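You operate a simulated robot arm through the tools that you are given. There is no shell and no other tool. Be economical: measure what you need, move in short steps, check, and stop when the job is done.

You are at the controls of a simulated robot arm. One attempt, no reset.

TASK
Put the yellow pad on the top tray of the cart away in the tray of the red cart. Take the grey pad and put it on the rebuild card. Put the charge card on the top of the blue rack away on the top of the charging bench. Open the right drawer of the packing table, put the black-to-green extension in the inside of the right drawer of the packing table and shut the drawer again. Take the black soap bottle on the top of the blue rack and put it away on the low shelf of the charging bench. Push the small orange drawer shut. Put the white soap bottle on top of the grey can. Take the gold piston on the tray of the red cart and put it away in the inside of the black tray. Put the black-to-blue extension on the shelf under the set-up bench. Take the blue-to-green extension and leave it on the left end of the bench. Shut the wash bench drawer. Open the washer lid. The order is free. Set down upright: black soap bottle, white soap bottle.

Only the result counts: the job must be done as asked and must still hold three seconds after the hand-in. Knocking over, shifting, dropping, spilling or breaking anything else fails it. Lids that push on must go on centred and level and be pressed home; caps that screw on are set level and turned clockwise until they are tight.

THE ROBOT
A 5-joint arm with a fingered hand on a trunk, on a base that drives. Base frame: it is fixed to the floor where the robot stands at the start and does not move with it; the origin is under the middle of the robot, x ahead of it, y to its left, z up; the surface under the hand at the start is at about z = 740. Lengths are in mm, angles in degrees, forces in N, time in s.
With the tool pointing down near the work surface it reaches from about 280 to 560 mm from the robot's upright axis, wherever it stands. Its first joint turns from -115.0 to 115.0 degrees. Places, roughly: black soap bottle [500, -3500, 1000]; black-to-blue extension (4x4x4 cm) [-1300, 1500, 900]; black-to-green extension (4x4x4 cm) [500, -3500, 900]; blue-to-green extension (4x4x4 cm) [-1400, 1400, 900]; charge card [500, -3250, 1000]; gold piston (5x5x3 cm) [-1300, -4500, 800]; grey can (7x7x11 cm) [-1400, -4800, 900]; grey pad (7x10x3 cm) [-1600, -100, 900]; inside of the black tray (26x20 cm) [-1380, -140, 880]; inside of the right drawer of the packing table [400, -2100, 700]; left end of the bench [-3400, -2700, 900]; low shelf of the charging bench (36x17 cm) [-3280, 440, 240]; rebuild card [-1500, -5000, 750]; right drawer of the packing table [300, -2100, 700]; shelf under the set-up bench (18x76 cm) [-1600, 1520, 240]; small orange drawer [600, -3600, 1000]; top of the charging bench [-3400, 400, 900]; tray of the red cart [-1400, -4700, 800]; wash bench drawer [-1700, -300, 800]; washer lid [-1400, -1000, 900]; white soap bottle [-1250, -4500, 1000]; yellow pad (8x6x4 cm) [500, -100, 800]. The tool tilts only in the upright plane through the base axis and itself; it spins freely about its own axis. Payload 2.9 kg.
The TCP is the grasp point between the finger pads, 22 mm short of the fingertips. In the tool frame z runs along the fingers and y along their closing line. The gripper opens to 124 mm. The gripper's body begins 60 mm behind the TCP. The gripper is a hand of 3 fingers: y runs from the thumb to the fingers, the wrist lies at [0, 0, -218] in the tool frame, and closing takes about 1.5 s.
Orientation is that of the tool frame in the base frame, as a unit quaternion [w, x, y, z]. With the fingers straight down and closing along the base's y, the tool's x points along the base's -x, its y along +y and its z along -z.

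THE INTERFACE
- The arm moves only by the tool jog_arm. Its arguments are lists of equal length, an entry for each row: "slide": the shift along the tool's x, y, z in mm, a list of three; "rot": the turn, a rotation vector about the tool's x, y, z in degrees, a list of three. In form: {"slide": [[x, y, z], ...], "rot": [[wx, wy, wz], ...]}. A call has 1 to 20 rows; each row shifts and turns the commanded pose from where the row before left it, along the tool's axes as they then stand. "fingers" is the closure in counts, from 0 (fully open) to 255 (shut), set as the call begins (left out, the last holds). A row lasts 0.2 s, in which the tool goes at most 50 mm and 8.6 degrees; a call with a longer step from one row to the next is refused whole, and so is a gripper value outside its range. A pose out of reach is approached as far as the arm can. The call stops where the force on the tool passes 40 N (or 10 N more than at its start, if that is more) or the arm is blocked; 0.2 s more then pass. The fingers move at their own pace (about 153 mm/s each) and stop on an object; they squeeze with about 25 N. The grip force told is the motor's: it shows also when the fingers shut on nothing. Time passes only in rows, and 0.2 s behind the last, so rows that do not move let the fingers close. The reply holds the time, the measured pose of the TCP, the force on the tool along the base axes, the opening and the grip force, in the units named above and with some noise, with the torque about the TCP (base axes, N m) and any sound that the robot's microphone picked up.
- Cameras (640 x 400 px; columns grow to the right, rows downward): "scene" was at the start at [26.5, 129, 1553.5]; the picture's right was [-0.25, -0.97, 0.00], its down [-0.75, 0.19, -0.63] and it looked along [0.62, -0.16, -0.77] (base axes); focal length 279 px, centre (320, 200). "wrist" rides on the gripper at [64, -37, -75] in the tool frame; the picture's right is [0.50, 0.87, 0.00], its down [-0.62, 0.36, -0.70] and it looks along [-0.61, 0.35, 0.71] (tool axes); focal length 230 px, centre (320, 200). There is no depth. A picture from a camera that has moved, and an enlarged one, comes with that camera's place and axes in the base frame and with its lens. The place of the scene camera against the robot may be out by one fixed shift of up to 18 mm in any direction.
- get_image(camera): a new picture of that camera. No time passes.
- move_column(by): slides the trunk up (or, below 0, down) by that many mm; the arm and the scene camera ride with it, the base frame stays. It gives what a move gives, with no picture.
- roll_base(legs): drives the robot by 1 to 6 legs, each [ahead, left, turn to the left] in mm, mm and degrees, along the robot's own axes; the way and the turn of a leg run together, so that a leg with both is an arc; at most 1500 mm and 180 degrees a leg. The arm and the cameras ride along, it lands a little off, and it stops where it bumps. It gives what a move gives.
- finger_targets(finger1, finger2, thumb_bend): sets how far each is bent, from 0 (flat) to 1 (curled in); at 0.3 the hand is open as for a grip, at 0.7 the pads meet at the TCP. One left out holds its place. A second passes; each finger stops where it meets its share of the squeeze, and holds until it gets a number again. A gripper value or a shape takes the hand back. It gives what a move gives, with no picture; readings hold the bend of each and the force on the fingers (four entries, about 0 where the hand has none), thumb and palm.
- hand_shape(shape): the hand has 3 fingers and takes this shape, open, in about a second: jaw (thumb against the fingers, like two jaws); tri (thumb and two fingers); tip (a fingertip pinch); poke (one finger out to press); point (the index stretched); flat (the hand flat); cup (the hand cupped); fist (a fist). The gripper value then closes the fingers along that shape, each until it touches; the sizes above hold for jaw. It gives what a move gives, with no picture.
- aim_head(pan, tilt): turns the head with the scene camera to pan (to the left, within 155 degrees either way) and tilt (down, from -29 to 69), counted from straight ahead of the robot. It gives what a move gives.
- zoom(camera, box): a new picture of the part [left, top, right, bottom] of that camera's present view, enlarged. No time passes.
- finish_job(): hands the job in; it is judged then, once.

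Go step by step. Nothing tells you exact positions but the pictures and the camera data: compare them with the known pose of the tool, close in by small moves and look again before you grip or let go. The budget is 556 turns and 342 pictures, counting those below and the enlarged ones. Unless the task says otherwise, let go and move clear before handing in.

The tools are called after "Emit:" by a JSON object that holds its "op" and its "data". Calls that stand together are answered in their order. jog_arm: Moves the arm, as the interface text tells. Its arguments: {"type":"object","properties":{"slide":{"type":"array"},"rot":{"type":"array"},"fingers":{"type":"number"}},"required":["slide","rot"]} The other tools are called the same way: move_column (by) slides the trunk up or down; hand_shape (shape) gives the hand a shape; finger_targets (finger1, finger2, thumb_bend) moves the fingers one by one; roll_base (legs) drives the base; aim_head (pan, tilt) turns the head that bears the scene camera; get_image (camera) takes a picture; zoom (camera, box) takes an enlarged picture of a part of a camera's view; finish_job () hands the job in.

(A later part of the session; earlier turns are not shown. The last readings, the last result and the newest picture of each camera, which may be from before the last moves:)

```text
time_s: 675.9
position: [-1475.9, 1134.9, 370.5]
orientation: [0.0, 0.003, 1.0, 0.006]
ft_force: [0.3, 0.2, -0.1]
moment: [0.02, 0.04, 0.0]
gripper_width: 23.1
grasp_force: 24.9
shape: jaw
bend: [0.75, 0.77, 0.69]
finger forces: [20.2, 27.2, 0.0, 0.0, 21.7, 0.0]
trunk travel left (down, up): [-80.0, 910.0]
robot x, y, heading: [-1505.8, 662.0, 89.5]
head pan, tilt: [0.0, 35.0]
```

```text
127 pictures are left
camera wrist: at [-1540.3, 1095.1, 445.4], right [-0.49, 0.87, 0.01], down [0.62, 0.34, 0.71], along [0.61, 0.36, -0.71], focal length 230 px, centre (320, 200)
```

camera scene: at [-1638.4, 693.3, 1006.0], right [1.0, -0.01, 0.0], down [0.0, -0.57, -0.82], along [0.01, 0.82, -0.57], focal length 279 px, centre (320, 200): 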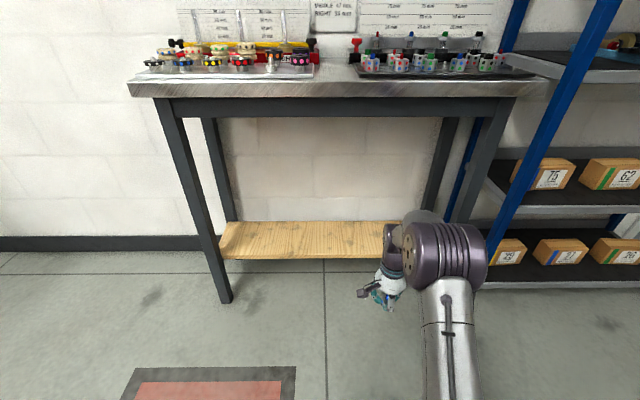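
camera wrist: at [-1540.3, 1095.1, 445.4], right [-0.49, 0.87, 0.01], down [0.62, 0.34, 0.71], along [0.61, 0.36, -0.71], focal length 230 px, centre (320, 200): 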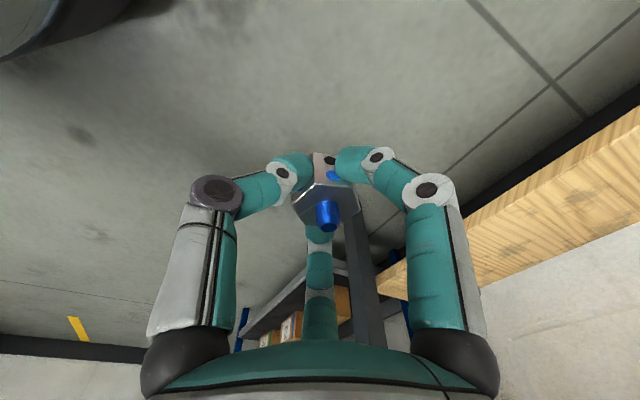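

The shelf front edge is at y≈1404. I'll roll in so the extension hangs over the shelf's middle, then check.

Emit:
{"op": "roll_base", "data": {"legs": [[355, 0, 0]]}}

Emit:
{"op": "get_image", "data": {"camera": "wrist"}}

Emit:
{"op": "get_image", "data": {"camera": "scene"}}

```text
time_s: 678.2
position: [-1473.0, 1487.8, 370.5]
orientation: [0.0, 0.004, 1.0, 0.006]
ft_force: [0.3, -0.3, -0.1]
moment: [-0.02, -0.01, -0.01]
gripper_width: 22.9
grasp_force: 25.2
shape: jaw
bend: [0.75, 0.77, 0.69]
finger forces: [20.3, 27.3, 0.1, 0.0, 21.6, 0.0]
trunk travel left (down, up): [-80.0, 910.0]
robot x, y, heading: [-1502.7, 1018.9, 89.4]
head pan, tilt: [0.0, 35.0]
```

```text
126 pictures are left
camera wrist: at [-1537.2, 1449.4, 445.4], right [-0.49, 0.87, 0.01], down [0.62, 0.34, 0.71], along [0.61, 0.35, -0.71], focal length 230 px, centre (320, 200)
```

wrist: 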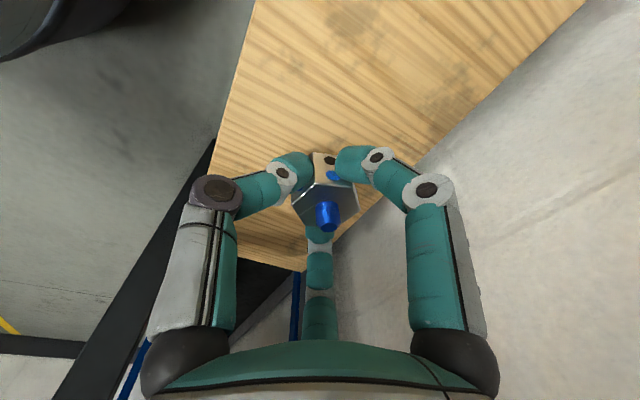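

```text
125 pictures are left
camera scene: at [-1635.5, 1047.7, 1006.0], right [1.0, -0.01, 0.0], down [0.0, -0.57, -0.82], along [0.01, 0.82, -0.57], focal length 279 px, centre (320, 200)
```

scene: 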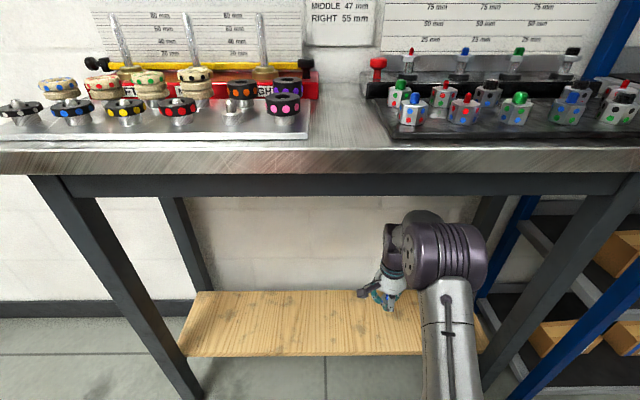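

Over the shelf. Lowering until contact.

Emit:
{"op": "jog_arm", "data": {"slide": [[0, 0, 30], [0, 0, 25], [0, 0, 12], [0, 0, 6], [0, 0, 5], [0, 0, 5], [0, 0, 5], [0, 0, 5], [0, 0, 5], [0, 0, 5], [0, 0, 5]], "rot": [[0, 0, 0], [0, 0, 0], [0, 0, 0], [0, 0, 0], [0, 0, 0], [0, 0, 0], [0, 0, 0], [0, 0, 0], [0, 0, 0], [0, 0, 0], [0, 0, 0]]}}

Emit:
{"op": "get_image", "data": {"camera": "wrist"}}

```text
time_s: 680.6
position: [-1471.7, 1489.7, 266.4]
orientation: [0.0, 0.003, 1.0, 0.009]
ft_force: [-2.4, -7.4, 31.2]
moment: [0.25, -0.26, 0.03]
gripper_width: 23.8
grasp_force: 25.6
shape: jaw
bend: [0.77, 0.78, 0.72]
finger forces: [25.4, 30.9, 0.1, 0.0, 21.6, 0.0]
trunk travel left (down, up): [-80.0, 910.0]
robot x, y, heading: [-1504.8, 1018.5, 89.3]
head pan, tilt: [0.0, 35.0]
```

```text
124 pictures are left
camera wrist: at [-1537.4, 1450.0, 340.3], right [-0.49, 0.87, 0.01], down [0.62, 0.34, 0.71], along [0.61, 0.36, -0.71], focal length 230 px, centre (320, 200)
```

wrist: 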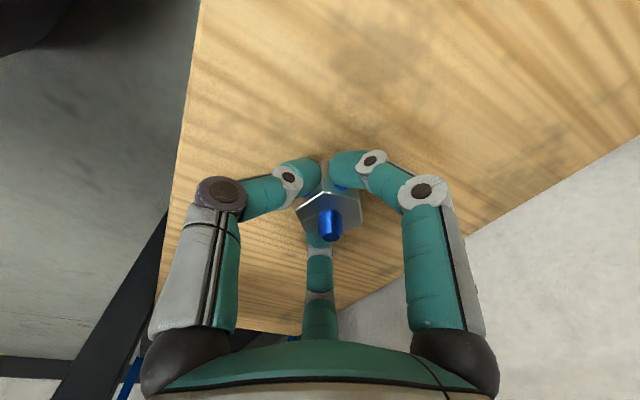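

On the shelf. I'll ease up, release and lift clear.

Emit:
{"op": "jog_arm", "data": {"slide": [[0, 0, -2], [0, 0, -1], [0, 0, 0]], "rot": [[0, 0, 0], [0, 0, 0], [0, 0, 0]]}}

Emit:
{"op": "jog_arm", "data": {"slide": [[0, 0, 0], [0, 0, 0], [0, 0, 0], [0, 0, -5], [0, 0, -15], [0, 0, -30], [0, 0, -40]], "rot": [[0, 0, 0], [0, 0, 0], [0, 0, 0], [0, 0, 0], [0, 0, 0], [0, 0, 0], [0, 0, 0]], "fingers": 135}}

Emit:
{"op": "get_image", "data": {"camera": "wrist"}}

```text
time_s: 681.4
position: [-1472.1, 1490.2, 266.1]
orientation: [0.0, 0.003, 1.0, 0.007]
ft_force: [-3.1, -3.1, 16.0]
moment: [0.2, -0.3, 0.01]
gripper_width: 23.8
grasp_force: 24.8
shape: jaw
bend: [0.76, 0.78, 0.72]
finger forces: [21.9, 29.2, 0.0, 0.1, 19.9, 0.0]
trunk travel left (down, up): [-80.0, 910.0]
robot x, y, heading: [-1503.1, 1017.4, 89.4]
head pan, tilt: [0.0, 35.0]
```

```text
time_s: 683.0
position: [-1473.3, 1488.1, 357.0]
orientation: [0.0, 0.003, 1.0, 0.005]
ft_force: [0.5, 0.8, 0.5]
moment: [0.02, 0.0, -0.01]
gripper_width: 58.1
grasp_force: 0.0
shape: jaw
bend: [0.38, 0.38, 0.7]
finger forces: [0.0, 0.1, 0.0, 0.0, 0.1, 0.1]
trunk travel left (down, up): [-80.0, 910.0]
robot x, y, heading: [-1501.5, 1016.7, 89.7]
head pan, tilt: [0.0, 35.0]
```

```text
123 pictures are left
camera wrist: at [-1537.5, 1449.2, 431.2], right [-0.49, 0.87, 0.01], down [0.62, 0.34, 0.71], along [0.61, 0.35, -0.71], focal length 230 px, centre (320, 200)
```

wrist: 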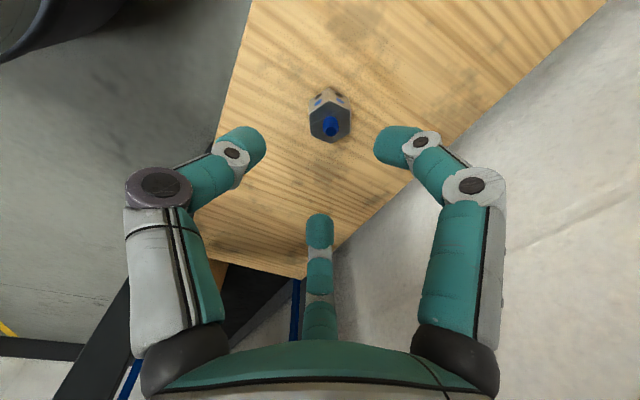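

Placed. Next, the blue-to-green extension in the front row near (-1392, 1406).

Emit:
{"op": "roll_base", "data": {"legs": [[-360, 0, 0]]}}

Emit:
{"op": "move_column", "data": {"by": 400}}

Emit:
{"op": "move_column", "data": {"by": 310}}

Emit:
{"op": "roll_base", "data": {"legs": [[0, -80, 0], [280, 0, 0]]}}

Emit:
{"op": "get_image", "data": {"camera": "wrist"}}

```text
time_s: 685.3
position: [-1476.1, 1126.5, 356.3]
orientation: [0.0, 0.002, 1.0, 0.006]
ft_force: [-0.4, -0.5, 1.0]
moment: [-0.02, -0.02, 0.02]
gripper_width: 57.9
grasp_force: 0.1
shape: jaw
bend: [0.38, 0.38, 0.7]
finger forces: [0.1, 0.1, 0.0, 0.0, 0.0, 0.1]
trunk travel left (down, up): [-80.0, 910.0]
robot x, y, heading: [-1504.2, 656.4, 89.5]
head pan, tilt: [0.0, 35.0]
```

```text
time_s: 689.2
position: [-1476.6, 1126.8, 756.4]
orientation: [-0.001, 0.002, 1.0, 0.006]
ft_force: [0.5, 0.1, 0.2]
moment: [0.02, 0.01, 0.02]
gripper_width: 57.9
grasp_force: 0.1
shape: jaw
bend: [0.38, 0.38, 0.7]
finger forces: [0.0, 0.0, 0.1, 0.0, 0.0, 0.0]
trunk travel left (down, up): [-480.0, 510.0]
robot x, y, heading: [-1506.4, 653.7, 89.6]
head pan, tilt: [0.0, 35.0]
```

```text
time_s: 692.2
position: [-1477.3, 1126.9, 1065.9]
orientation: [0.0, 0.003, 1.0, 0.006]
ft_force: [-0.4, 0.5, 0.5]
moment: [0.05, -0.01, -0.06]
gripper_width: 57.7
grasp_force: 0.0
shape: jaw
bend: [0.38, 0.38, 0.7]
finger forces: [0.0, 0.0, 0.0, 0.0, 0.1, 0.0]
trunk travel left (down, up): [-790.0, 200.0]
robot x, y, heading: [-1503.3, 657.7, 89.5]
head pan, tilt: [0.0, 35.0]
```

```text
time_s: 694.9
position: [-1394.6, 1404.5, 1066.1]
orientation: [0.0, 0.004, 1.0, 0.007]
ft_force: [0.6, 0.0, 0.4]
moment: [0.0, -0.01, -0.01]
gripper_width: 57.9
grasp_force: 0.2
shape: jaw
bend: [0.38, 0.38, 0.7]
finger forces: [0.0, 0.0, 0.0, 0.1, 0.0, 0.0]
trunk travel left (down, up): [-790.0, 200.0]
robot x, y, heading: [-1420.1, 929.3, 89.3]
head pan, tilt: [0.0, 35.0]
```

```text
122 pictures are left
camera wrist: at [-1457.8, 1366.1, 1141.0], right [-0.49, 0.87, 0.01], down [0.62, 0.34, 0.71], along [0.61, 0.35, -0.71], focal length 230 px, centre (320, 200)
```

wrist: 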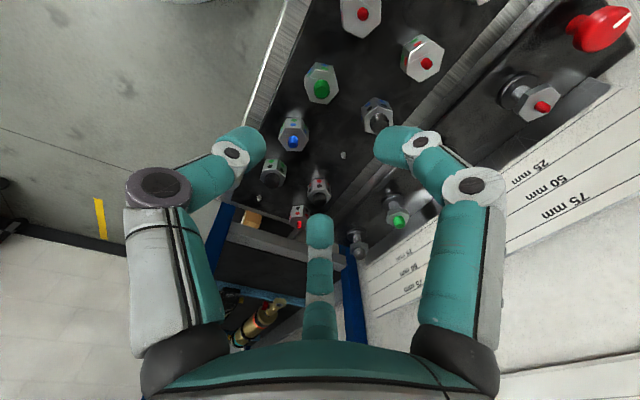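

Aligned above the green-stud piece. I'll lower and verify its dots.

Emit:
{"op": "jog_arm", "data": {"slide": [[0, 0, 35], [0, 0, 35], [0, 0, 30]], "rot": [[0, 0, 0], [0, 0, 0], [0, 0, 0]]}}

Emit:
{"op": "zoom", "data": {"camera": "wrist", "box": [220, 60, 420, 220]}}

```text
time_s: 695.7
position: [-1393.4, 1406.2, 965.1]
orientation: [0.0, 0.005, 1.0, 0.007]
ft_force: [0.3, -0.4, 0.4]
moment: [0.03, -0.02, -0.02]
gripper_width: 57.9
grasp_force: 0.0
shape: jaw
bend: [0.38, 0.38, 0.7]
finger forces: [0.0, 0.1, 0.0, 0.0, 0.0, 0.0]
trunk travel left (down, up): [-790.0, 200.0]
robot x, y, heading: [-1426.0, 932.2, 89.3]
head pan, tilt: [0.0, 35.0]
```

```text
2.50 times, centred on (320, 140) of wrist
camera zoom: at [-1457.3, 1367.8, 1040.8], right [-0.49, 0.87, 0.01], down [0.62, 0.34, 0.71], along [0.61, 0.35, -0.71], focal length 575 px, centre (320, 350)
```

zoom: 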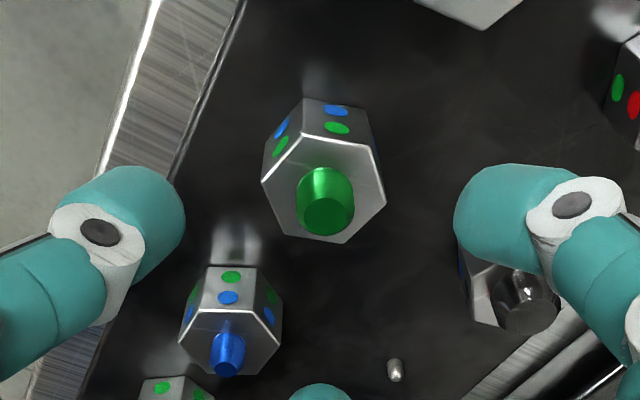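

Blue at the base, green at the top with a green stud: correct. Descend and grip.

Emit:
{"op": "jog_arm", "data": {"slide": [[0, 1, 25], [0, 0, 20], [0, 0, 10], [0, 0, 5], [0, 0, 5]], "rot": [[0, 0, 0], [0, 0, 0], [0, 0, 0], [0, 0, 0], [0, 0, 0]]}}

Emit:
{"op": "get_image", "data": {"camera": "wrist"}}

```text
time_s: 696.9
position: [-1394.4, 1408.1, 899.8]
orientation: [0.0, 0.004, 1.0, 0.007]
ft_force: [0.8, -0.3, -0.5]
moment: [0.01, -0.03, 0.05]
gripper_width: 57.9
grasp_force: 0.1
shape: jaw
bend: [0.38, 0.38, 0.7]
finger forces: [0.1, 0.0, 0.0, 0.0, 0.0, 0.0]
trunk travel left (down, up): [-790.0, 200.0]
robot x, y, heading: [-1424.8, 929.0, 89.3]
head pan, tilt: [0.0, 35.0]
```

```text
120 pictures are left
camera wrist: at [-1457.1, 1368.7, 975.8], right [-0.49, 0.87, 0.01], down [0.62, 0.34, 0.71], along [0.61, 0.35, -0.71], focal length 230 px, centre (320, 200)
```

wrist: 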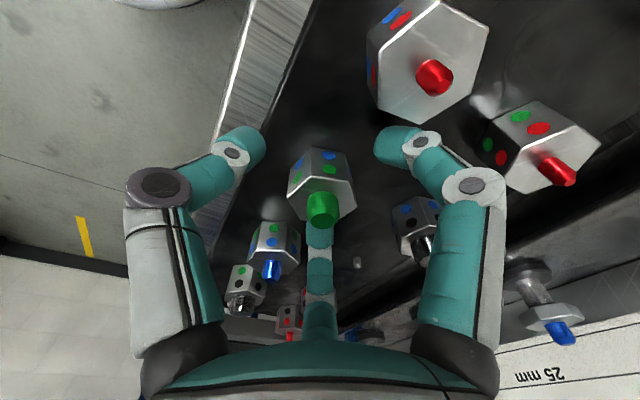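

Emit:
{"op": "jog_arm", "data": {"slide": [[0, 0, 0], [0, 0, 0], [0, 0, 0], [0, 0, 0], [0, 0, 0], [0, 0, 0]], "rot": [[0, 0, 0], [0, 0, 0], [0, 0, 0], [0, 0, 0], [0, 0, 0], [0, 0, 0]], "fingers": 255}}

Emit:
{"op": "jog_arm", "data": {"slide": [[0, 0, -10], [0, 0, -20], [0, 0, -30], [0, 0, -40], [0, 0, -40]], "rot": [[0, 0, 0], [0, 0, 0], [0, 0, 0], [0, 0, 0], [0, 0, 0]]}}

Emit:
{"op": "get_image", "data": {"camera": "wrist"}}

```text
time_s: 698.3
position: [-1393.9, 1407.5, 901.2]
orientation: [0.001, 0.004, 1.0, 0.006]
ft_force: [0.9, 0.5, 0.1]
moment: [-0.02, 0.0, 0.0]
gripper_width: 25.3
grasp_force: 25.3
shape: jaw
bend: [0.76, 0.76, 0.7]
finger forces: [21.8, 22.7, 0.1, 0.0, 22.1, 0.1]
trunk travel left (down, up): [-790.0, 200.0]
robot x, y, heading: [-1425.2, 937.7, 89.2]
head pan, tilt: [0.0, 35.0]
```

```text
time_s: 699.5
position: [-1392.8, 1404.6, 1041.8]
orientation: [0.0, 0.005, 1.0, 0.006]
ft_force: [-0.2, -0.4, -0.8]
moment: [0.0, 0.0, -0.02]
gripper_width: 25.1
grasp_force: 25.1
shape: jaw
bend: [0.76, 0.76, 0.7]
finger forces: [21.8, 22.6, 0.0, 0.0, 22.5, 0.1]
trunk travel left (down, up): [-790.0, 200.0]
robot x, y, heading: [-1420.8, 931.7, 89.4]
head pan, tilt: [0.0, 35.0]
```

```text
119 pictures are left
camera wrist: at [-1457.5, 1366.1, 1116.8], right [-0.49, 0.87, 0.01], down [0.62, 0.34, 0.71], along [0.61, 0.35, -0.71], focal length 230 px, centre (320, 200)
```

wrist: 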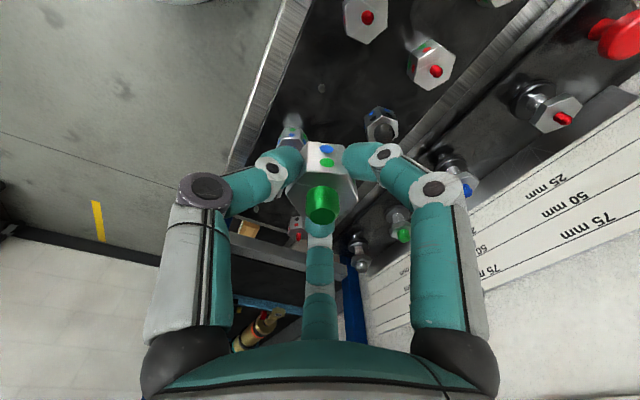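

Held. Now I'll take it to the left end of the long bench.

Emit:
{"op": "roll_base", "data": {"legs": [[-180, 0, 0], [0, 0, 90], [950, 0, 0], [0, 1500, 0], [0, 1500, 0], [0, 430, 0]]}}

Emit:
{"op": "aim_head", "data": {"pan": 0, "tilt": 35}}

Emit:
{"op": "get_image", "data": {"camera": "scene"}}

```text
time_s: 725.6
position: [-2953.3, -2594.8, 1040.5]
orientation: [-0.004, -0.695, 0.719, 0.004]
ft_force: [0.2, -0.5, -0.6]
moment: [0.03, 0.02, 0.02]
gripper_width: 25.0
grasp_force: 24.6
shape: jaw
bend: [0.76, 0.76, 0.7]
finger forces: [21.8, 22.6, 0.0, 0.0, 22.0, 0.0]
trunk travel left (down, up): [-790.0, 200.0]
robot x, y, heading: [-2480.6, -2633.8, 178.3]
head pan, tilt: [0.0, 35.0]
```

```text
time_s: 726.2
position: [-2953.5, -2593.6, 1041.1]
orientation: [-0.003, -0.695, 0.719, 0.004]
ft_force: [0.3, 0.7, -1.1]
moment: [-0.03, 0.0, 0.04]
gripper_width: 25.0
grasp_force: 25.3
shape: jaw
bend: [0.76, 0.76, 0.7]
finger forces: [21.9, 22.6, 0.1, 0.0, 22.0, 0.1]
trunk travel left (down, up): [-790.0, 200.0]
robot x, y, heading: [-2476.9, -2640.3, 178.0]
head pan, tilt: [0.0, 35.0]
```

```text
118 pictures are left
camera scene: at [-2501.2, -2778.2, 1716.0], right [0.03, 1.0, 0.0], down [0.57, -0.02, -0.82], along [-0.82, 0.03, -0.57], focal length 279 px, centre (320, 200)
```

scene: 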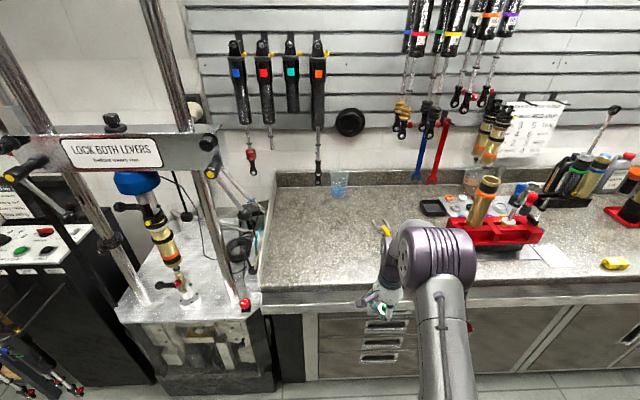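

The bench's left end is free around (-3345, -2720). I'll roll there.

Emit:
{"op": "roll_base", "data": {"legs": [[0, 125, 1.8], [370, 0, 0]]}}

Emit:
{"op": "get_image", "data": {"camera": "scene"}}

Emit:
{"op": "get_image", "data": {"camera": "wrist"}}

```text
time_s: 729.4
position: [-3323.0, -2733.8, 1041.0]
orientation: [0.004, 0.708, -0.706, -0.004]
ft_force: [-0.1, 0.3, 0.0]
moment: [-0.01, 0.03, -0.01]
gripper_width: 24.9
grasp_force: 24.8
shape: jaw
bend: [0.76, 0.76, 0.7]
finger forces: [21.9, 22.6, 0.0, 0.0, 21.9, 0.0]
trunk travel left (down, up): [-790.0, 200.0]
robot x, y, heading: [-2850.0, -2758.0, 180.1]
head pan, tilt: [0.0, 35.0]
```

```text
117 pictures are left
camera scene: at [-2866.2, -2902.9, 1716.0], right [0.0, 1.0, 0.0], down [0.57, 0.0, -0.82], along [-0.82, 0.0, -0.57], focal length 279 px, centre (320, 200)
```

scene: 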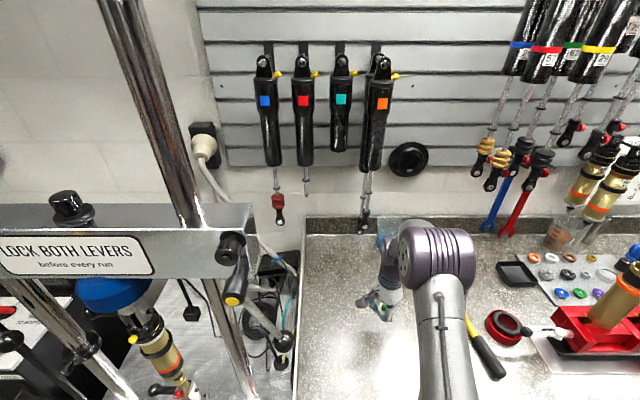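

```text
116 pictures are left
camera wrist: at [-3286.0, -2799.8, 1116.0], right [-0.87, -0.5, 0.01], down [-0.35, 0.62, 0.71], along [-0.36, 0.61, -0.71], focal length 230 px, centre (320, 200)
```

wrist: 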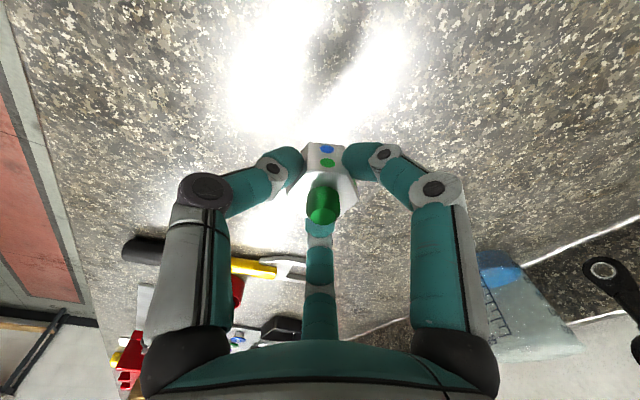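

Clear granite surface below. Lowering until contact.

Emit:
{"op": "jog_arm", "data": {"slide": [[0, 0, 40], [0, 0, 30], [0, 0, 15], [0, 0, 8], [0, 0, 5], [0, 0, 5], [0, 0, 5], [0, 0, 5], [0, 0, 5], [0, 0, 5], [0, 0, 5], [0, 0, 5], [0, 0, 5], [0, 0, 5]], "rot": [[0, 0, 0], [0, 0, 0], [0, 0, 0], [0, 0, 0], [0, 0, 0], [0, 0, 0], [0, 0, 0], [0, 0, 0], [0, 0, 0], [0, 0, 0], [0, 0, 0], [0, 0, 0], [0, 0, 0], [0, 0, 0]]}}

Emit:
{"op": "get_image", "data": {"camera": "wrist"}}

```text
time_s: 730.4
position: [-3325.1, -2733.9, 956.6]
orientation: [0.01, 0.708, -0.706, -0.011]
ft_force: [8.6, -1.2, 37.7]
moment: [0.05, -0.17, -0.04]
gripper_width: 29.0
grasp_force: 25.4
shape: jaw
bend: [0.78, 0.78, 0.72]
finger forces: [26.7, 27.4, 0.0, 0.0, 33.0, 0.0]
trunk travel left (down, up): [-790.0, 200.0]
robot x, y, heading: [-2853.6, -2759.9, 179.9]
head pan, tilt: [0.0, 35.0]
stopped in row 5: the force on the tool passed its limit at 48 N (the readings are from after the stop); the commanded pose is now the measured one
```

```text
115 pictures are left
camera wrist: at [-3285.9, -2799.9, 1030.5], right [-0.86, -0.5, 0.02], down [-0.34, 0.62, 0.71], along [-0.37, 0.61, -0.7], focal length 230 px, centre (320, 200)
```

wrist: 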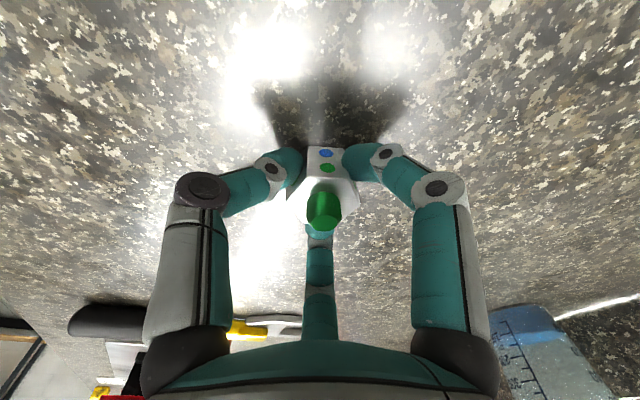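

Contact (bench top near z 928). Ease, release, lift.

Emit:
{"op": "jog_arm", "data": {"slide": [[0, 0, -2], [0, 0, -1], [0, 0, 0]], "rot": [[0, 0, 0], [0, 0, 0], [0, 0, 0]]}}

Emit:
{"op": "jog_arm", "data": {"slide": [[0, 0, 0], [0, 0, 0], [0, 0, 0], [0, 0, -5], [0, 0, -15], [0, 0, -30], [0, 0, -40]], "rot": [[0, 0, 0], [0, 0, 0], [0, 0, 0], [0, 0, 0], [0, 0, 0], [0, 0, 0], [0, 0, 0]], "fingers": 135}}

Emit:
{"op": "get_image", "data": {"camera": "wrist"}}

```text
time_s: 731.2
position: [-3326.4, -2735.0, 957.8]
orientation: [0.009, 0.708, -0.706, -0.011]
ft_force: [5.3, -1.2, 25.1]
moment: [0.07, -0.11, -0.03]
gripper_width: 28.4
grasp_force: 25.2
shape: jaw
bend: [0.78, 0.78, 0.72]
finger forces: [26.2, 27.5, 0.0, 0.0, 30.6, 0.0]
trunk travel left (down, up): [-790.0, 200.0]
robot x, y, heading: [-2850.8, -2759.1, 179.8]
head pan, tilt: [0.0, 35.0]
```

```text
time_s: 732.8
position: [-3324.6, -2733.8, 1045.1]
orientation: [0.007, 0.708, -0.707, -0.01]
ft_force: [0.6, 0.1, 0.6]
moment: [0.01, -0.01, 0.01]
gripper_width: 57.8
grasp_force: 0.0
shape: jaw
bend: [0.38, 0.38, 0.7]
finger forces: [0.1, 0.0, 0.1, 0.0, 0.0, 0.1]
trunk travel left (down, up): [-790.0, 200.0]
robot x, y, heading: [-2851.5, -2760.3, 180.1]
head pan, tilt: [0.0, 35.0]
```

```text
114 pictures are left
camera wrist: at [-3286.1, -2799.2, 1119.7], right [-0.86, -0.5, 0.02], down [-0.34, 0.62, 0.71], along [-0.37, 0.61, -0.7], focal length 230 px, centre (320, 200)
```

wrist: 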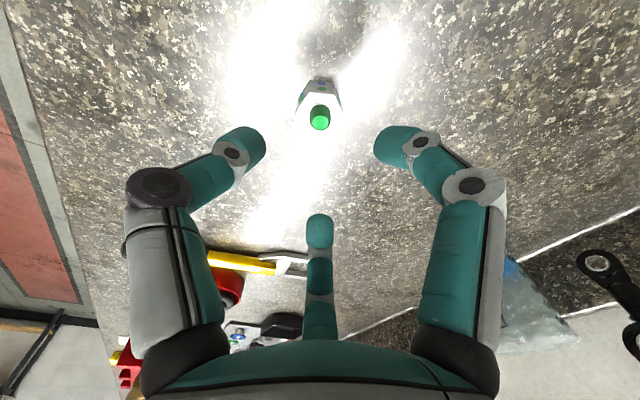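

The blue-to-green extension stands on the bench's left end. Now back to the packing-table drawer to take the wrongly placed ring out again.

Emit:
{"op": "roll_base", "data": {"legs": [[-450, 0, 0], [0, 0, 180], [0, -600, 0], [1000, 0, 0], [800, 0, 0], [0, 1230, 0]]}}

Emit:
{"op": "move_column", "data": {"by": -210}}

Emit:
{"op": "get_image", "data": {"camera": "scene"}}

```text
time_s: 760.3
position: [-130.0, -2139.1, 1044.6]
orientation: [0.01, 0.702, 0.712, 0.008]
ft_force: [-0.4, -1.3, 0.2]
moment: [0.0, 0.01, 0.04]
gripper_width: 58.1
grasp_force: 0.0
shape: jaw
bend: [0.38, 0.38, 0.7]
finger forces: [0.0, 0.1, 0.1, 0.0, 0.0, 0.0]
trunk travel left (down, up): [-790.0, 200.0]
robot x, y, heading: [-604.7, -2118.8, 0.5]
head pan, tilt: [0.0, 35.0]
```

```text
time_s: 762.6
position: [-131.2, -2139.9, 834.5]
orientation: [0.009, 0.702, 0.712, 0.009]
ft_force: [0.2, -0.1, -1.1]
moment: [0.03, 0.0, -0.04]
gripper_width: 58.0
grasp_force: 0.0
shape: jaw
bend: [0.38, 0.38, 0.7]
finger forces: [0.0, 0.0, 0.2, 0.0, 0.0, 0.1]
trunk travel left (down, up): [-580.0, 410.0]
robot x, y, heading: [-606.4, -2120.3, 0.7]
head pan, tilt: [0.0, 35.0]
```

```text
113 pictures are left
camera scene: at [-568.0, -1970.9, 1506.0], right [0.01, -1.0, 0.0], down [-0.57, -0.01, -0.82], along [0.82, 0.01, -0.57], focal length 279 px, centre (320, 200)
```

scene: 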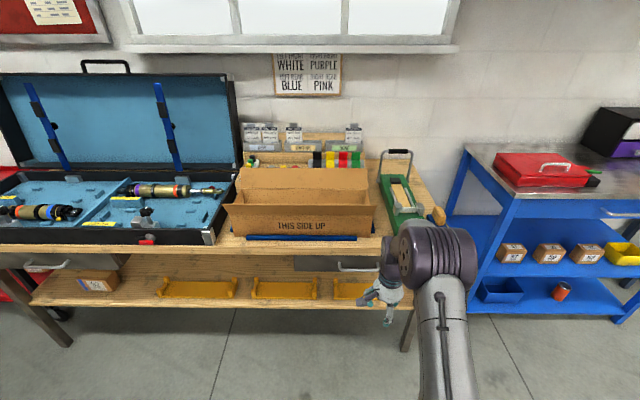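

I'll tilt the hand, lower slightly and approach the handle as before.

Emit:
{"op": "jog_arm", "data": {"slide": [[0, 0, 0], [0, 0, 0], [0, 0, 0], [0, 0, 0], [0, 0, 0], [0, 0, 0], [0, 0, 0]], "rot": [[-8.5, 0, 0], [-8.5, 0, 0], [-8.5, 0, 0], [-8.5, 0, 0], [-8.5, 0, 0], [-8.5, 0, 0], [-8.3, 0, 0]], "fingers": 140}}

Emit:
{"op": "move_column", "data": {"by": -72}}

Emit:
{"op": "roll_base", "data": {"legs": [[45, 0, 0]]}}

Emit:
{"op": "jog_arm", "data": {"slide": [[3, 14, 24], [3, 14, 24], [3, 14, 24], [2, 14, 24]], "rot": [[0, 0, 0], [0, 0, 0], [0, 0, 0], [0, 0, 0]]}}

Emit:
{"op": "get_image", "data": {"camera": "wrist"}}

```text
time_s: 764.2
position: [-129.1, -2115.2, 834.2]
orientation: [0.357, 0.607, 0.614, 0.357]
ft_force: [0.7, -0.6, -0.8]
moment: [-0.02, 0.01, 0.0]
gripper_width: 56.2
grasp_force: 0.1
shape: jaw
bend: [0.39, 0.39, 0.7]
finger forces: [0.0, 0.1, 0.0, 0.0, 0.1, 0.0]
out of reach, approached as far as the arm can: row 2, 3, 4, 5
trunk travel left (down, up): [-580.0, 410.0]
robot x, y, heading: [-606.0, -2119.0, 1.0]
head pan, tilt: [0.0, 35.0]
```

```text
time_s: 765.3
position: [-130.6, -2114.0, 763.0]
orientation: [0.357, 0.607, 0.614, 0.358]
ft_force: [0.4, 0.0, -0.7]
moment: [0.03, -0.02, -0.03]
gripper_width: 56.0
grasp_force: 0.0
shape: jaw
bend: [0.39, 0.39, 0.7]
finger forces: [0.0, 0.1, 0.0, 0.1, 0.0, 0.1]
trunk travel left (down, up): [-508.0, 482.0]
robot x, y, heading: [-604.3, -2120.8, 0.8]
head pan, tilt: [0.0, 35.0]
```

```text
time_s: 766.2
position: [-84.0, -2113.8, 761.2]
orientation: [0.357, 0.608, 0.613, 0.357]
ft_force: [0.6, 0.3, 0.0]
moment: [0.02, -0.02, -0.02]
gripper_width: 56.0
grasp_force: 0.0
shape: jaw
bend: [0.39, 0.39, 0.7]
finger forces: [0.1, 0.0, 0.0, 0.1, 0.0, 0.0]
trunk travel left (down, up): [-508.0, 482.0]
robot x, y, heading: [-562.8, -2116.1, 0.7]
head pan, tilt: [0.0, 35.0]
```

```text
time_s: 767.2
position: [26.1, -2109.4, 764.9]
orientation: [0.354, 0.606, 0.615, 0.36]
ft_force: [-0.9, -0.5, 0.5]
moment: [-0.04, 0.03, -0.02]
gripper_width: 56.1
grasp_force: 0.1
shape: jaw
bend: [0.39, 0.39, 0.7]
finger forces: [0.1, 0.1, 0.0, 0.1, 0.0, 0.0]
out of reach, approached as far as the arm can: row 3
trunk travel left (down, up): [-508.0, 482.0]
robot x, y, heading: [-560.4, -2118.8, 0.6]
head pan, tilt: [0.0, 35.0]
```

```text
112 pictures are left
camera wrist: at [-58.2, -2047.2, 768.4], right [0.42, 0.51, 0.75], down [-0.43, -0.62, 0.66], along [0.8, -0.59, -0.04], focal length 230 px, centre (320, 200)
```

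wrist: 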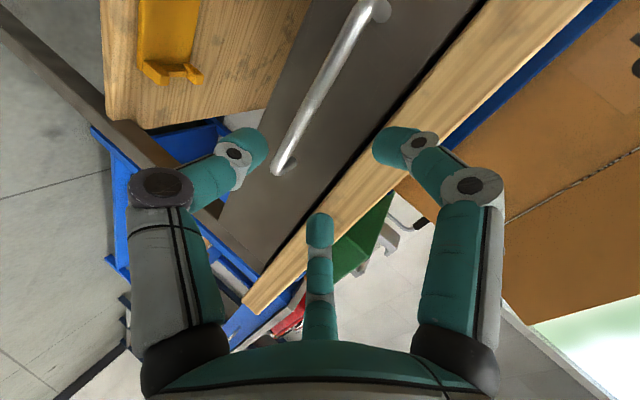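

Emit:
{"op": "jog_arm", "data": {"slide": [[-3, -2, 20], [-3, -2, 20], [-2, -2, 18], [-2, -1, 14]], "rot": [[0, 0, 0], [0, 0, 0], [0, 0, 0], [0, 0, 0]]}}

Emit:
{"op": "get_image", "data": {"camera": "wrist"}}

```text
time_s: 768.2
position: [86.1, -2116.9, 722.7]
orientation: [0.358, 0.608, 0.613, 0.356]
ft_force: [-0.3, -0.2, -0.4]
moment: [0.01, 0.02, 0.02]
gripper_width: 56.0
grasp_force: 0.0
shape: jaw
bend: [0.39, 0.39, 0.7]
finger forces: [0.0, 0.0, 0.0, 0.1, 0.0, 0.1]
trunk travel left (down, up): [-508.0, 482.0]
robot x, y, heading: [-557.7, -2118.0, 0.7]
head pan, tilt: [0.0, 35.0]
```

```text
111 pictures are left
camera wrist: at [2.5, -2054.3, 727.3], right [0.42, 0.51, 0.75], down [-0.43, -0.61, 0.66], along [0.8, -0.6, -0.04], focal length 230 px, centre (320, 200)
```

wrist: 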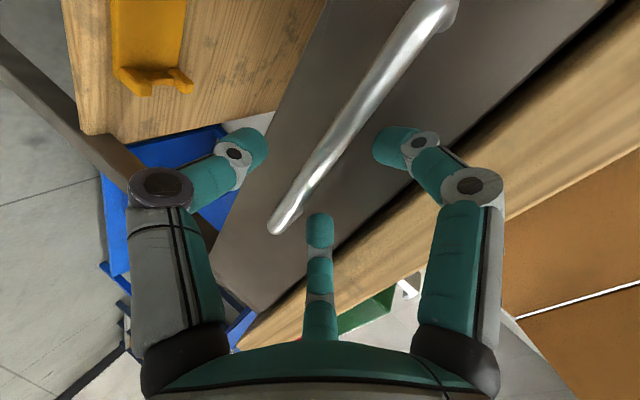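

Emit:
{"op": "jog_arm", "data": {"slide": [[0, -1, 8], [0, 0, 7], [0, 0, 5]], "rot": [[0, 0, 0], [0, 0, 0], [0, 0, 0]]}}

Emit:
{"op": "jog_arm", "data": {"slide": [[0, 0, 0], [0, 0, 0], [0, 0, 0], [0, 0, 0], [0, 0, 0], [0, 0, 0]], "rot": [[0, 0, 0], [0, 0, 0], [0, 0, 0], [0, 0, 0], [0, 0, 0], [0, 0, 0]], "fingers": 255}}

Emit:
{"op": "jog_arm", "data": {"slide": [[0, -6.1, -10.3], [0, -6.1, -10.3], [0, -6.1, -10.3], [0, -6.1, -10.3], [0, -6.1, -10.3], [0, -6.1, -10.3], [0, -6.1, -10.3], [0, -6.1, -10.3], [0, -6.1, -10.3], [0, -6.1, -10.3], [0, -6.1, -10.3], [0, -6.1, -10.3], [0, -6.1, -10.3], [0, -6.1, -10.3], [0, -6.1, -10.3], [0, -6.1, -10.3], [0, -6.1, -10.3]], "rot": [[0, 0, 0], [0, 0, 0], [0, 0, 0], [0, 0, 0], [0, 0, 0], [0, 0, 0], [0, 0, 0], [0, 0, 0], [0, 0, 0], [0, 0, 0], [0, 0, 0], [0, 0, 0], [0, 0, 0], [0, 0, 0], [0, 0, 0], [0, 0, 0], [0, 0, 0]]}}

Emit:
{"op": "get_image", "data": {"camera": "scene"}}

```text
time_s: 769.0
position: [103.7, -2116.9, 711.6]
orientation: [0.358, 0.608, 0.612, 0.357]
ft_force: [-0.4, 0.3, 0.4]
moment: [0.02, -0.02, -0.01]
gripper_width: 55.9
grasp_force: 0.0
shape: jaw
bend: [0.39, 0.39, 0.7]
finger forces: [0.0, 0.0, 0.0, 0.1, 0.0, 0.1]
trunk travel left (down, up): [-508.0, 482.0]
robot x, y, heading: [-562.8, -2120.1, 0.7]
head pan, tilt: [0.0, 35.0]
```

```text
time_s: 770.4
position: [102.5, -2115.7, 710.9]
orientation: [0.358, 0.607, 0.614, 0.356]
ft_force: [4.1, 0.9, -1.2]
moment: [-0.01, 0.0, -0.02]
gripper_width: 0.0
grasp_force: 25.2
shape: jaw
bend: [0.72, 0.71, 0.72]
finger forces: [1.2, 1.0, 0.0, 0.0, 0.0, 0.0]
trunk travel left (down, up): [-508.0, 482.0]
robot x, y, heading: [-562.5, -2120.4, 0.9]
head pan, tilt: [0.0, 35.0]
```

```text
time_s: 774.0
position: [-99.8, -2118.1, 708.1]
orientation: [0.357, 0.608, 0.613, 0.355]
ft_force: [0.3, 0.1, 0.7]
moment: [0.04, -0.01, 0.01]
gripper_width: 0.0
grasp_force: 25.1
shape: jaw
bend: [0.72, 0.71, 0.72]
finger forces: [0.0, 0.0, 0.0, 0.0, 0.0, 0.0]
trunk travel left (down, up): [-508.0, 482.0]
robot x, y, heading: [-562.7, -2118.9, 0.7]
head pan, tilt: [0.0, 35.0]
```

```text
110 pictures are left
camera scene: at [-522.8, -1970.3, 1433.8], right [0.01, -1.0, 0.0], down [-0.57, -0.01, -0.82], along [0.82, 0.01, -0.57], focal length 279 px, centre (320, 200)
```

scene: 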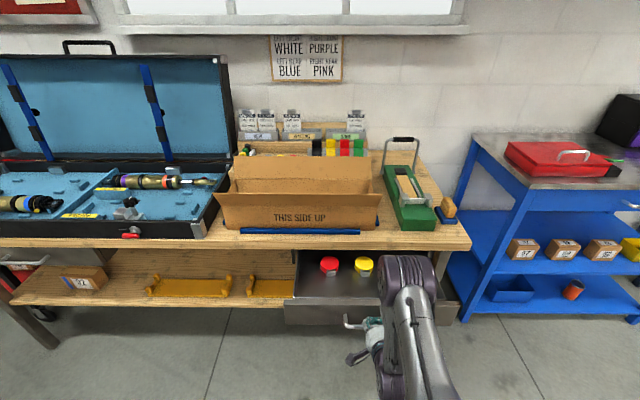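

The drawer is open again. Release, back off, rise and straighten the hand.

Emit:
{"op": "jog_arm", "data": {"slide": [[0, 0, 0], [0, 0, 0], [0, 0, 0], [0, 0, 0]], "rot": [[0, 0, 0], [0, 0, 0], [0, 0, 0], [0, 0, 0]], "fingers": 100}}

Emit:
{"op": "roll_base", "data": {"legs": [[-170, 0, 0]]}}

Emit:
{"op": "move_column", "data": {"by": 170}}

Emit:
{"op": "jog_arm", "data": {"slide": [[0, 0, 0], [0, 0, 0], [0, 0, 0], [0, 0, 0], [0, 0, 0], [0, 0, 0], [0, 0, 0]], "rot": [[8.5, 0, 0], [8.5, 0, 0], [8.5, 0, 0], [8.5, 0, 0], [8.5, 0, 0], [8.5, 0, 0], [8.5, 0, 0]], "fingers": 110}}

Emit:
{"op": "roll_base", "data": {"legs": [[160, 0, 0]]}}

Emit:
{"op": "get_image", "data": {"camera": "wrist"}}

```text
time_s: 775.0
position: [-101.4, -2118.5, 708.0]
orientation: [0.359, 0.607, 0.613, 0.356]
ft_force: [0.1, 0.3, 0.4]
moment: [-0.03, 0.0, 0.02]
gripper_width: 74.9
grasp_force: 0.0
shape: jaw
bend: [0.32, 0.32, 0.7]
finger forces: [0.0, 0.0, 0.1, 0.0, 0.1, 0.1]
trunk travel left (down, up): [-508.0, 482.0]
robot x, y, heading: [-559.5, -2116.2, 0.5]
head pan, tilt: [0.0, 35.0]
```

```text
time_s: 776.4
position: [-271.2, -2119.7, 707.8]
orientation: [0.358, 0.608, 0.613, 0.356]
ft_force: [-0.3, -0.3, -0.6]
moment: [0.02, 0.01, -0.03]
gripper_width: 75.5
grasp_force: 0.1
shape: jaw
bend: [0.32, 0.32, 0.7]
finger forces: [0.1, 0.0, 0.2, 0.0, 0.0, 0.0]
trunk travel left (down, up): [-508.0, 482.0]
robot x, y, heading: [-731.5, -2119.6, 0.8]
head pan, tilt: [0.0, 35.0]
```

```text
time_s: 778.4
position: [-269.7, -2119.7, 876.9]
orientation: [0.358, 0.608, 0.614, 0.355]
ft_force: [0.7, 0.2, 0.0]
moment: [0.05, 0.03, 0.0]
gripper_width: 75.9
grasp_force: 0.0
shape: jaw
bend: [0.32, 0.32, 0.7]
finger forces: [0.0, 0.1, 0.0, 0.0, 0.1, 0.0]
trunk travel left (down, up): [-678.0, 312.0]
robot x, y, heading: [-732.4, -2122.6, 0.9]
head pan, tilt: [0.0, 35.0]
```

```text
time_s: 780.0
position: [-269.8, -2120.9, 878.2]
orientation: [0.008, 0.705, 0.709, 0.007]
ft_force: [0.6, -0.4, 0.4]
moment: [0.02, 0.01, 0.0]
gripper_width: 71.0
grasp_force: 0.0
shape: jaw
bend: [0.33, 0.33, 0.7]
finger forces: [0.0, 0.0, 0.0, 0.0, 0.0, 0.1]
trunk travel left (down, up): [-678.0, 312.0]
robot x, y, heading: [-731.2, -2120.6, 1.1]
head pan, tilt: [0.0, 35.0]
```

```text
time_s: 781.4
position: [-109.5, -2118.1, 877.6]
orientation: [0.007, 0.705, 0.709, 0.007]
ft_force: [-0.5, 0.1, -0.1]
moment: [0.0, 0.0, 0.03]
gripper_width: 71.1
grasp_force: 0.0
shape: jaw
bend: [0.33, 0.33, 0.7]
finger forces: [0.1, 0.0, 0.0, 0.0, 0.1, 0.1]
trunk travel left (down, up): [-678.0, 312.0]
robot x, y, heading: [-573.1, -2120.0, 0.7]
head pan, tilt: [0.0, 35.0]
```

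```text
109 pictures are left
camera wrist: at [-149.2, -2054.4, 952.3], right [0.86, 0.51, 0.02], down [0.35, -0.62, 0.71], along [0.37, -0.61, -0.71], focal length 230 px, centre (320, 200)
```

wrist: 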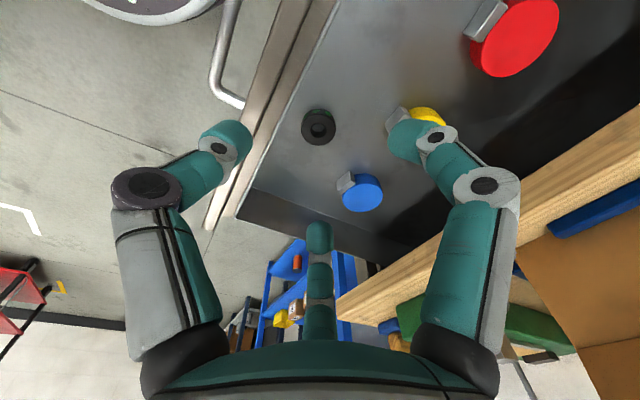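

The ring lies at about (-77, -2172). I'll lower the trunk and go over it.

Emit:
{"op": "move_column", "data": {"by": -80}}

Emit:
{"op": "jog_arm", "data": {"slide": [[-27, 16, 0], [-27, 16, 0], [0, 0, 20]], "rot": [[0, 0, 0], [0, 0, 0], [0, 0, 0]]}}

Emit:
{"op": "get_image", "data": {"camera": "wrist"}}

```text
time_s: 782.5
position: [-111.5, -2117.4, 798.4]
orientation: [0.007, 0.705, 0.709, 0.008]
ft_force: [-0.6, 0.0, 0.8]
moment: [-0.02, -0.03, 0.01]
gripper_width: 71.0
grasp_force: 0.0
shape: jaw
bend: [0.33, 0.33, 0.7]
finger forces: [0.1, 0.0, 0.0, 0.0, 0.1, 0.0]
trunk travel left (down, up): [-598.0, 392.0]
robot x, y, heading: [-571.8, -2116.4, 1.0]
head pan, tilt: [0.0, 35.0]
```

```text
time_s: 783.3
position: [-77.0, -2171.1, 778.5]
orientation: [0.008, 0.705, 0.709, 0.005]
ft_force: [0.5, 0.5, 0.9]
moment: [0.04, 0.02, 0.02]
gripper_width: 70.7
grasp_force: 0.1
shape: jaw
bend: [0.33, 0.33, 0.7]
finger forces: [0.1, 0.1, 0.0, 0.0, 0.0, 0.0]
trunk travel left (down, up): [-598.0, 392.0]
robot x, y, heading: [-567.7, -2120.8, 0.9]
head pan, tilt: [0.0, 35.0]
```

```text
108 pictures are left
camera wrist: at [-117.0, -2108.0, 852.9], right [0.86, 0.51, 0.02], down [0.35, -0.61, 0.71], along [0.37, -0.61, -0.7], focal length 230 px, centre (320, 200)
```

wrist: 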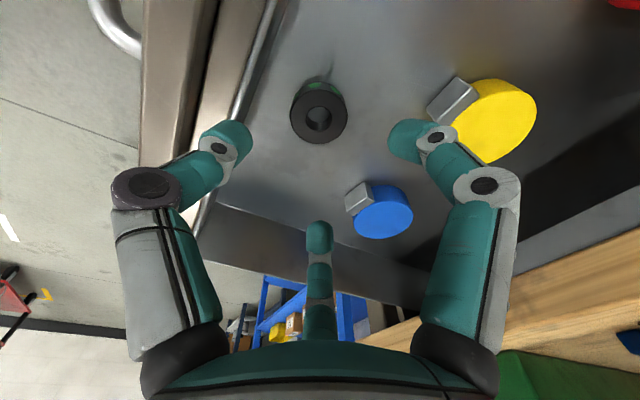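

Emit:
{"op": "jog_arm", "data": {"slide": [[0, 0, 35], [0, 0, 25], [0, 0, 10], [0, 0, 5], [0, 0, 4], [0, 0, 3], [0, 0, 3]], "rot": [[0, 0, 0], [0, 0, 0], [0, 0, 0], [0, 0, 0], [0, 0, 0], [0, 0, 0], [0, 0, 0]]}}

Emit:
{"op": "jog_arm", "data": {"slide": [[0, 0, 0], [0, 0, 0], [0, 0, 0], [0, 0, 0], [0, 0, 0], [0, 0, 0], [0, 0, 0]], "rot": [[0, 0, 0], [0, 0, 0], [0, 0, 0], [0, 0, 0], [0, 0, 0], [0, 0, 0], [0, 0, 0]], "fingers": 255}}

Emit:
{"op": "jog_arm", "data": {"slide": [[0, 0, -10], [0, 0, -25], [0, 0, -40], [0, 0, -40]], "rot": [[0, 0, 0], [0, 0, 0], [0, 0, 0], [0, 0, 0]]}}

Emit:
{"op": "get_image", "data": {"camera": "wrist"}}

```text
time_s: 784.0
position: [-67.6, -2171.8, 726.1]
orientation: [0.016, 0.705, 0.709, 0.013]
ft_force: [13.5, 0.7, 5.3]
moment: [-0.01, 0.5, -0.03]
gripper_width: 64.2
grasp_force: 0.1
shape: jaw
bend: [0.33, 0.33, 0.7]
finger forces: [0.0, 0.0, 0.0, 0.0, 15.0, 0.0]
trunk travel left (down, up): [-598.0, 392.0]
robot x, y, heading: [-572.1, -2115.7, 0.9]
head pan, tilt: [0.0, 35.0]
stopped in row 3: the force on the tool passed its limit at 52 N (the readings are from after the stop); the commanded pose is now the measured one
```

```text
time_s: 785.6
position: [-71.2, -2171.5, 724.5]
orientation: [0.016, 0.704, 0.71, 0.012]
ft_force: [-0.5, 0.9, 0.5]
moment: [0.0, 0.0, 0.0]
gripper_width: 4.0
grasp_force: 25.2
shape: jaw
bend: [0.7, 0.7, 0.75]
finger forces: [0.1, 0.1, 0.0, 0.0, 0.1, 0.0]
trunk travel left (down, up): [-598.0, 392.0]
robot x, y, heading: [-570.8, -2120.1, 0.9]
head pan, tilt: [0.0, 35.0]
```

```text
time_s: 786.6
position: [-75.7, -2171.5, 841.0]
orientation: [0.016, 0.705, 0.709, 0.012]
ft_force: [0.7, 0.2, 0.0]
moment: [-0.03, 0.01, 0.01]
gripper_width: 4.2
grasp_force: 24.9
shape: jaw
bend: [0.7, 0.7, 0.75]
finger forces: [0.1, 0.1, 0.1, 0.1, 0.1, 0.0]
trunk travel left (down, up): [-598.0, 392.0]
robot x, y, heading: [-570.8, -2117.6, 1.1]
head pan, tilt: [0.0, 35.0]
```

```text
107 pictures are left
camera wrist: at [-115.5, -2108.1, 914.8], right [0.86, 0.51, 0.03], down [0.33, -0.61, 0.72], along [0.38, -0.61, -0.7], focal length 230 px, centre (320, 200)
```

wrist: 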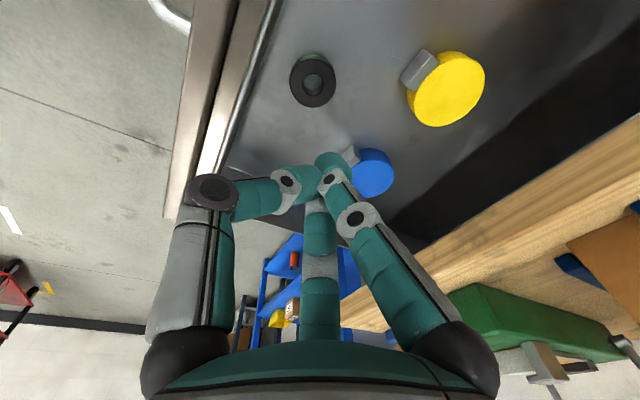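

The thumb caught the drawer's front panel top. I'll turn the hand 60° so no digit points at it, and straighten the small tilt.

Emit:
{"op": "jog_arm", "data": {"slide": [[0, 0, 0], [0, 0, 0], [0, 0, 0], [0, 0, 0], [0, 0, 0], [0, 0, 0], [0, 0, 0], [0, 0, 0]], "rot": [[2.3, 0, 0], [0, 0, 8.5], [0, 0, 8.5], [0, 0, 8.5], [0, 0, 8.5], [0, 0, 8.5], [0, 0, 8.5], [0, 0, 8.5]], "fingers": 130}}

Emit:
{"op": "get_image", "data": {"camera": "wrist"}}

```text
time_s: 788.4
position: [-75.4, -2170.2, 841.0]
orientation: [0.001, 0.965, 0.264, -0.001]
ft_force: [-0.6, -0.1, 0.4]
moment: [-0.01, -0.01, 0.01]
gripper_width: 60.6
grasp_force: 0.1
shape: jaw
bend: [0.37, 0.37, 0.7]
finger forces: [0.0, 0.0, 0.1, 0.0, 0.0, 0.0]
trunk travel left (down, up): [-598.0, 392.0]
robot x, y, heading: [-570.3, -2119.0, 0.8]
head pan, tilt: [0.0, 35.0]
```

```text
106 pictures are left
camera wrist: at [-38.8, -2107.7, 915.7], right [0.87, -0.49, 0.0], down [-0.35, -0.62, 0.7], along [-0.34, -0.61, -0.71], focal length 230 px, centre (320, 200)
```

wrist: 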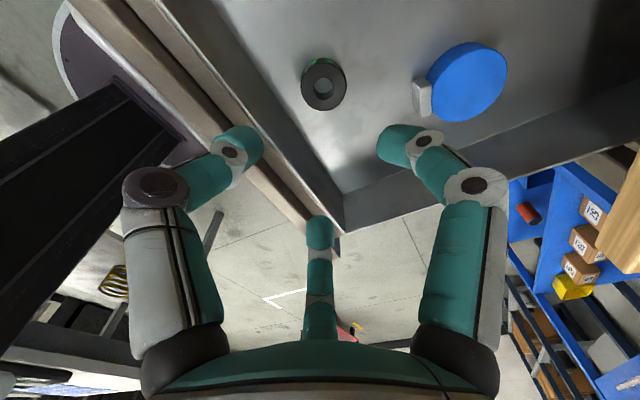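

Emit:
{"op": "jog_arm", "data": {"slide": [[2, 3, 30], [0, 0, 40], [0, 0, 35], [0, 0, 25], [0, 0, 8], [0, 0, 4], [0, 0, 3], [0, 0, 3]], "rot": [[0, 0, 0], [0, 0, 0], [0, 0, 0], [0, 0, 0], [0, 0, 0], [0, 0, 0], [0, 0, 0], [0, 0, 0]]}}

Emit:
{"op": "get_image", "data": {"camera": "wrist"}}

```text
time_s: 790.2
position: [-72.2, -2173.5, 692.3]
orientation: [0.0, 0.964, 0.266, 0.0]
ft_force: [0.5, -0.8, 2.1]
moment: [-0.06, -0.02, 0.05]
gripper_width: 60.6
grasp_force: 0.0
shape: jaw
bend: [0.37, 0.37, 0.7]
finger forces: [1.3, 1.5, 0.0, 0.0, 0.0, 0.1]
trunk travel left (down, up): [-598.0, 392.0]
robot x, y, heading: [-566.7, -2117.9, 1.1]
head pan, tilt: [0.0, 35.0]
```

```text
105 pictures are left
camera wrist: at [-36.1, -2110.1, 768.2], right [0.87, -0.49, 0.0], down [-0.35, -0.62, 0.7], along [-0.34, -0.61, -0.71], focal length 230 px, centre (320, 200)
```

wrist: 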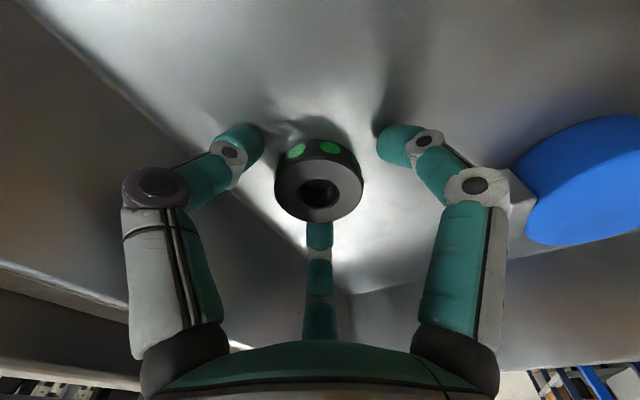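

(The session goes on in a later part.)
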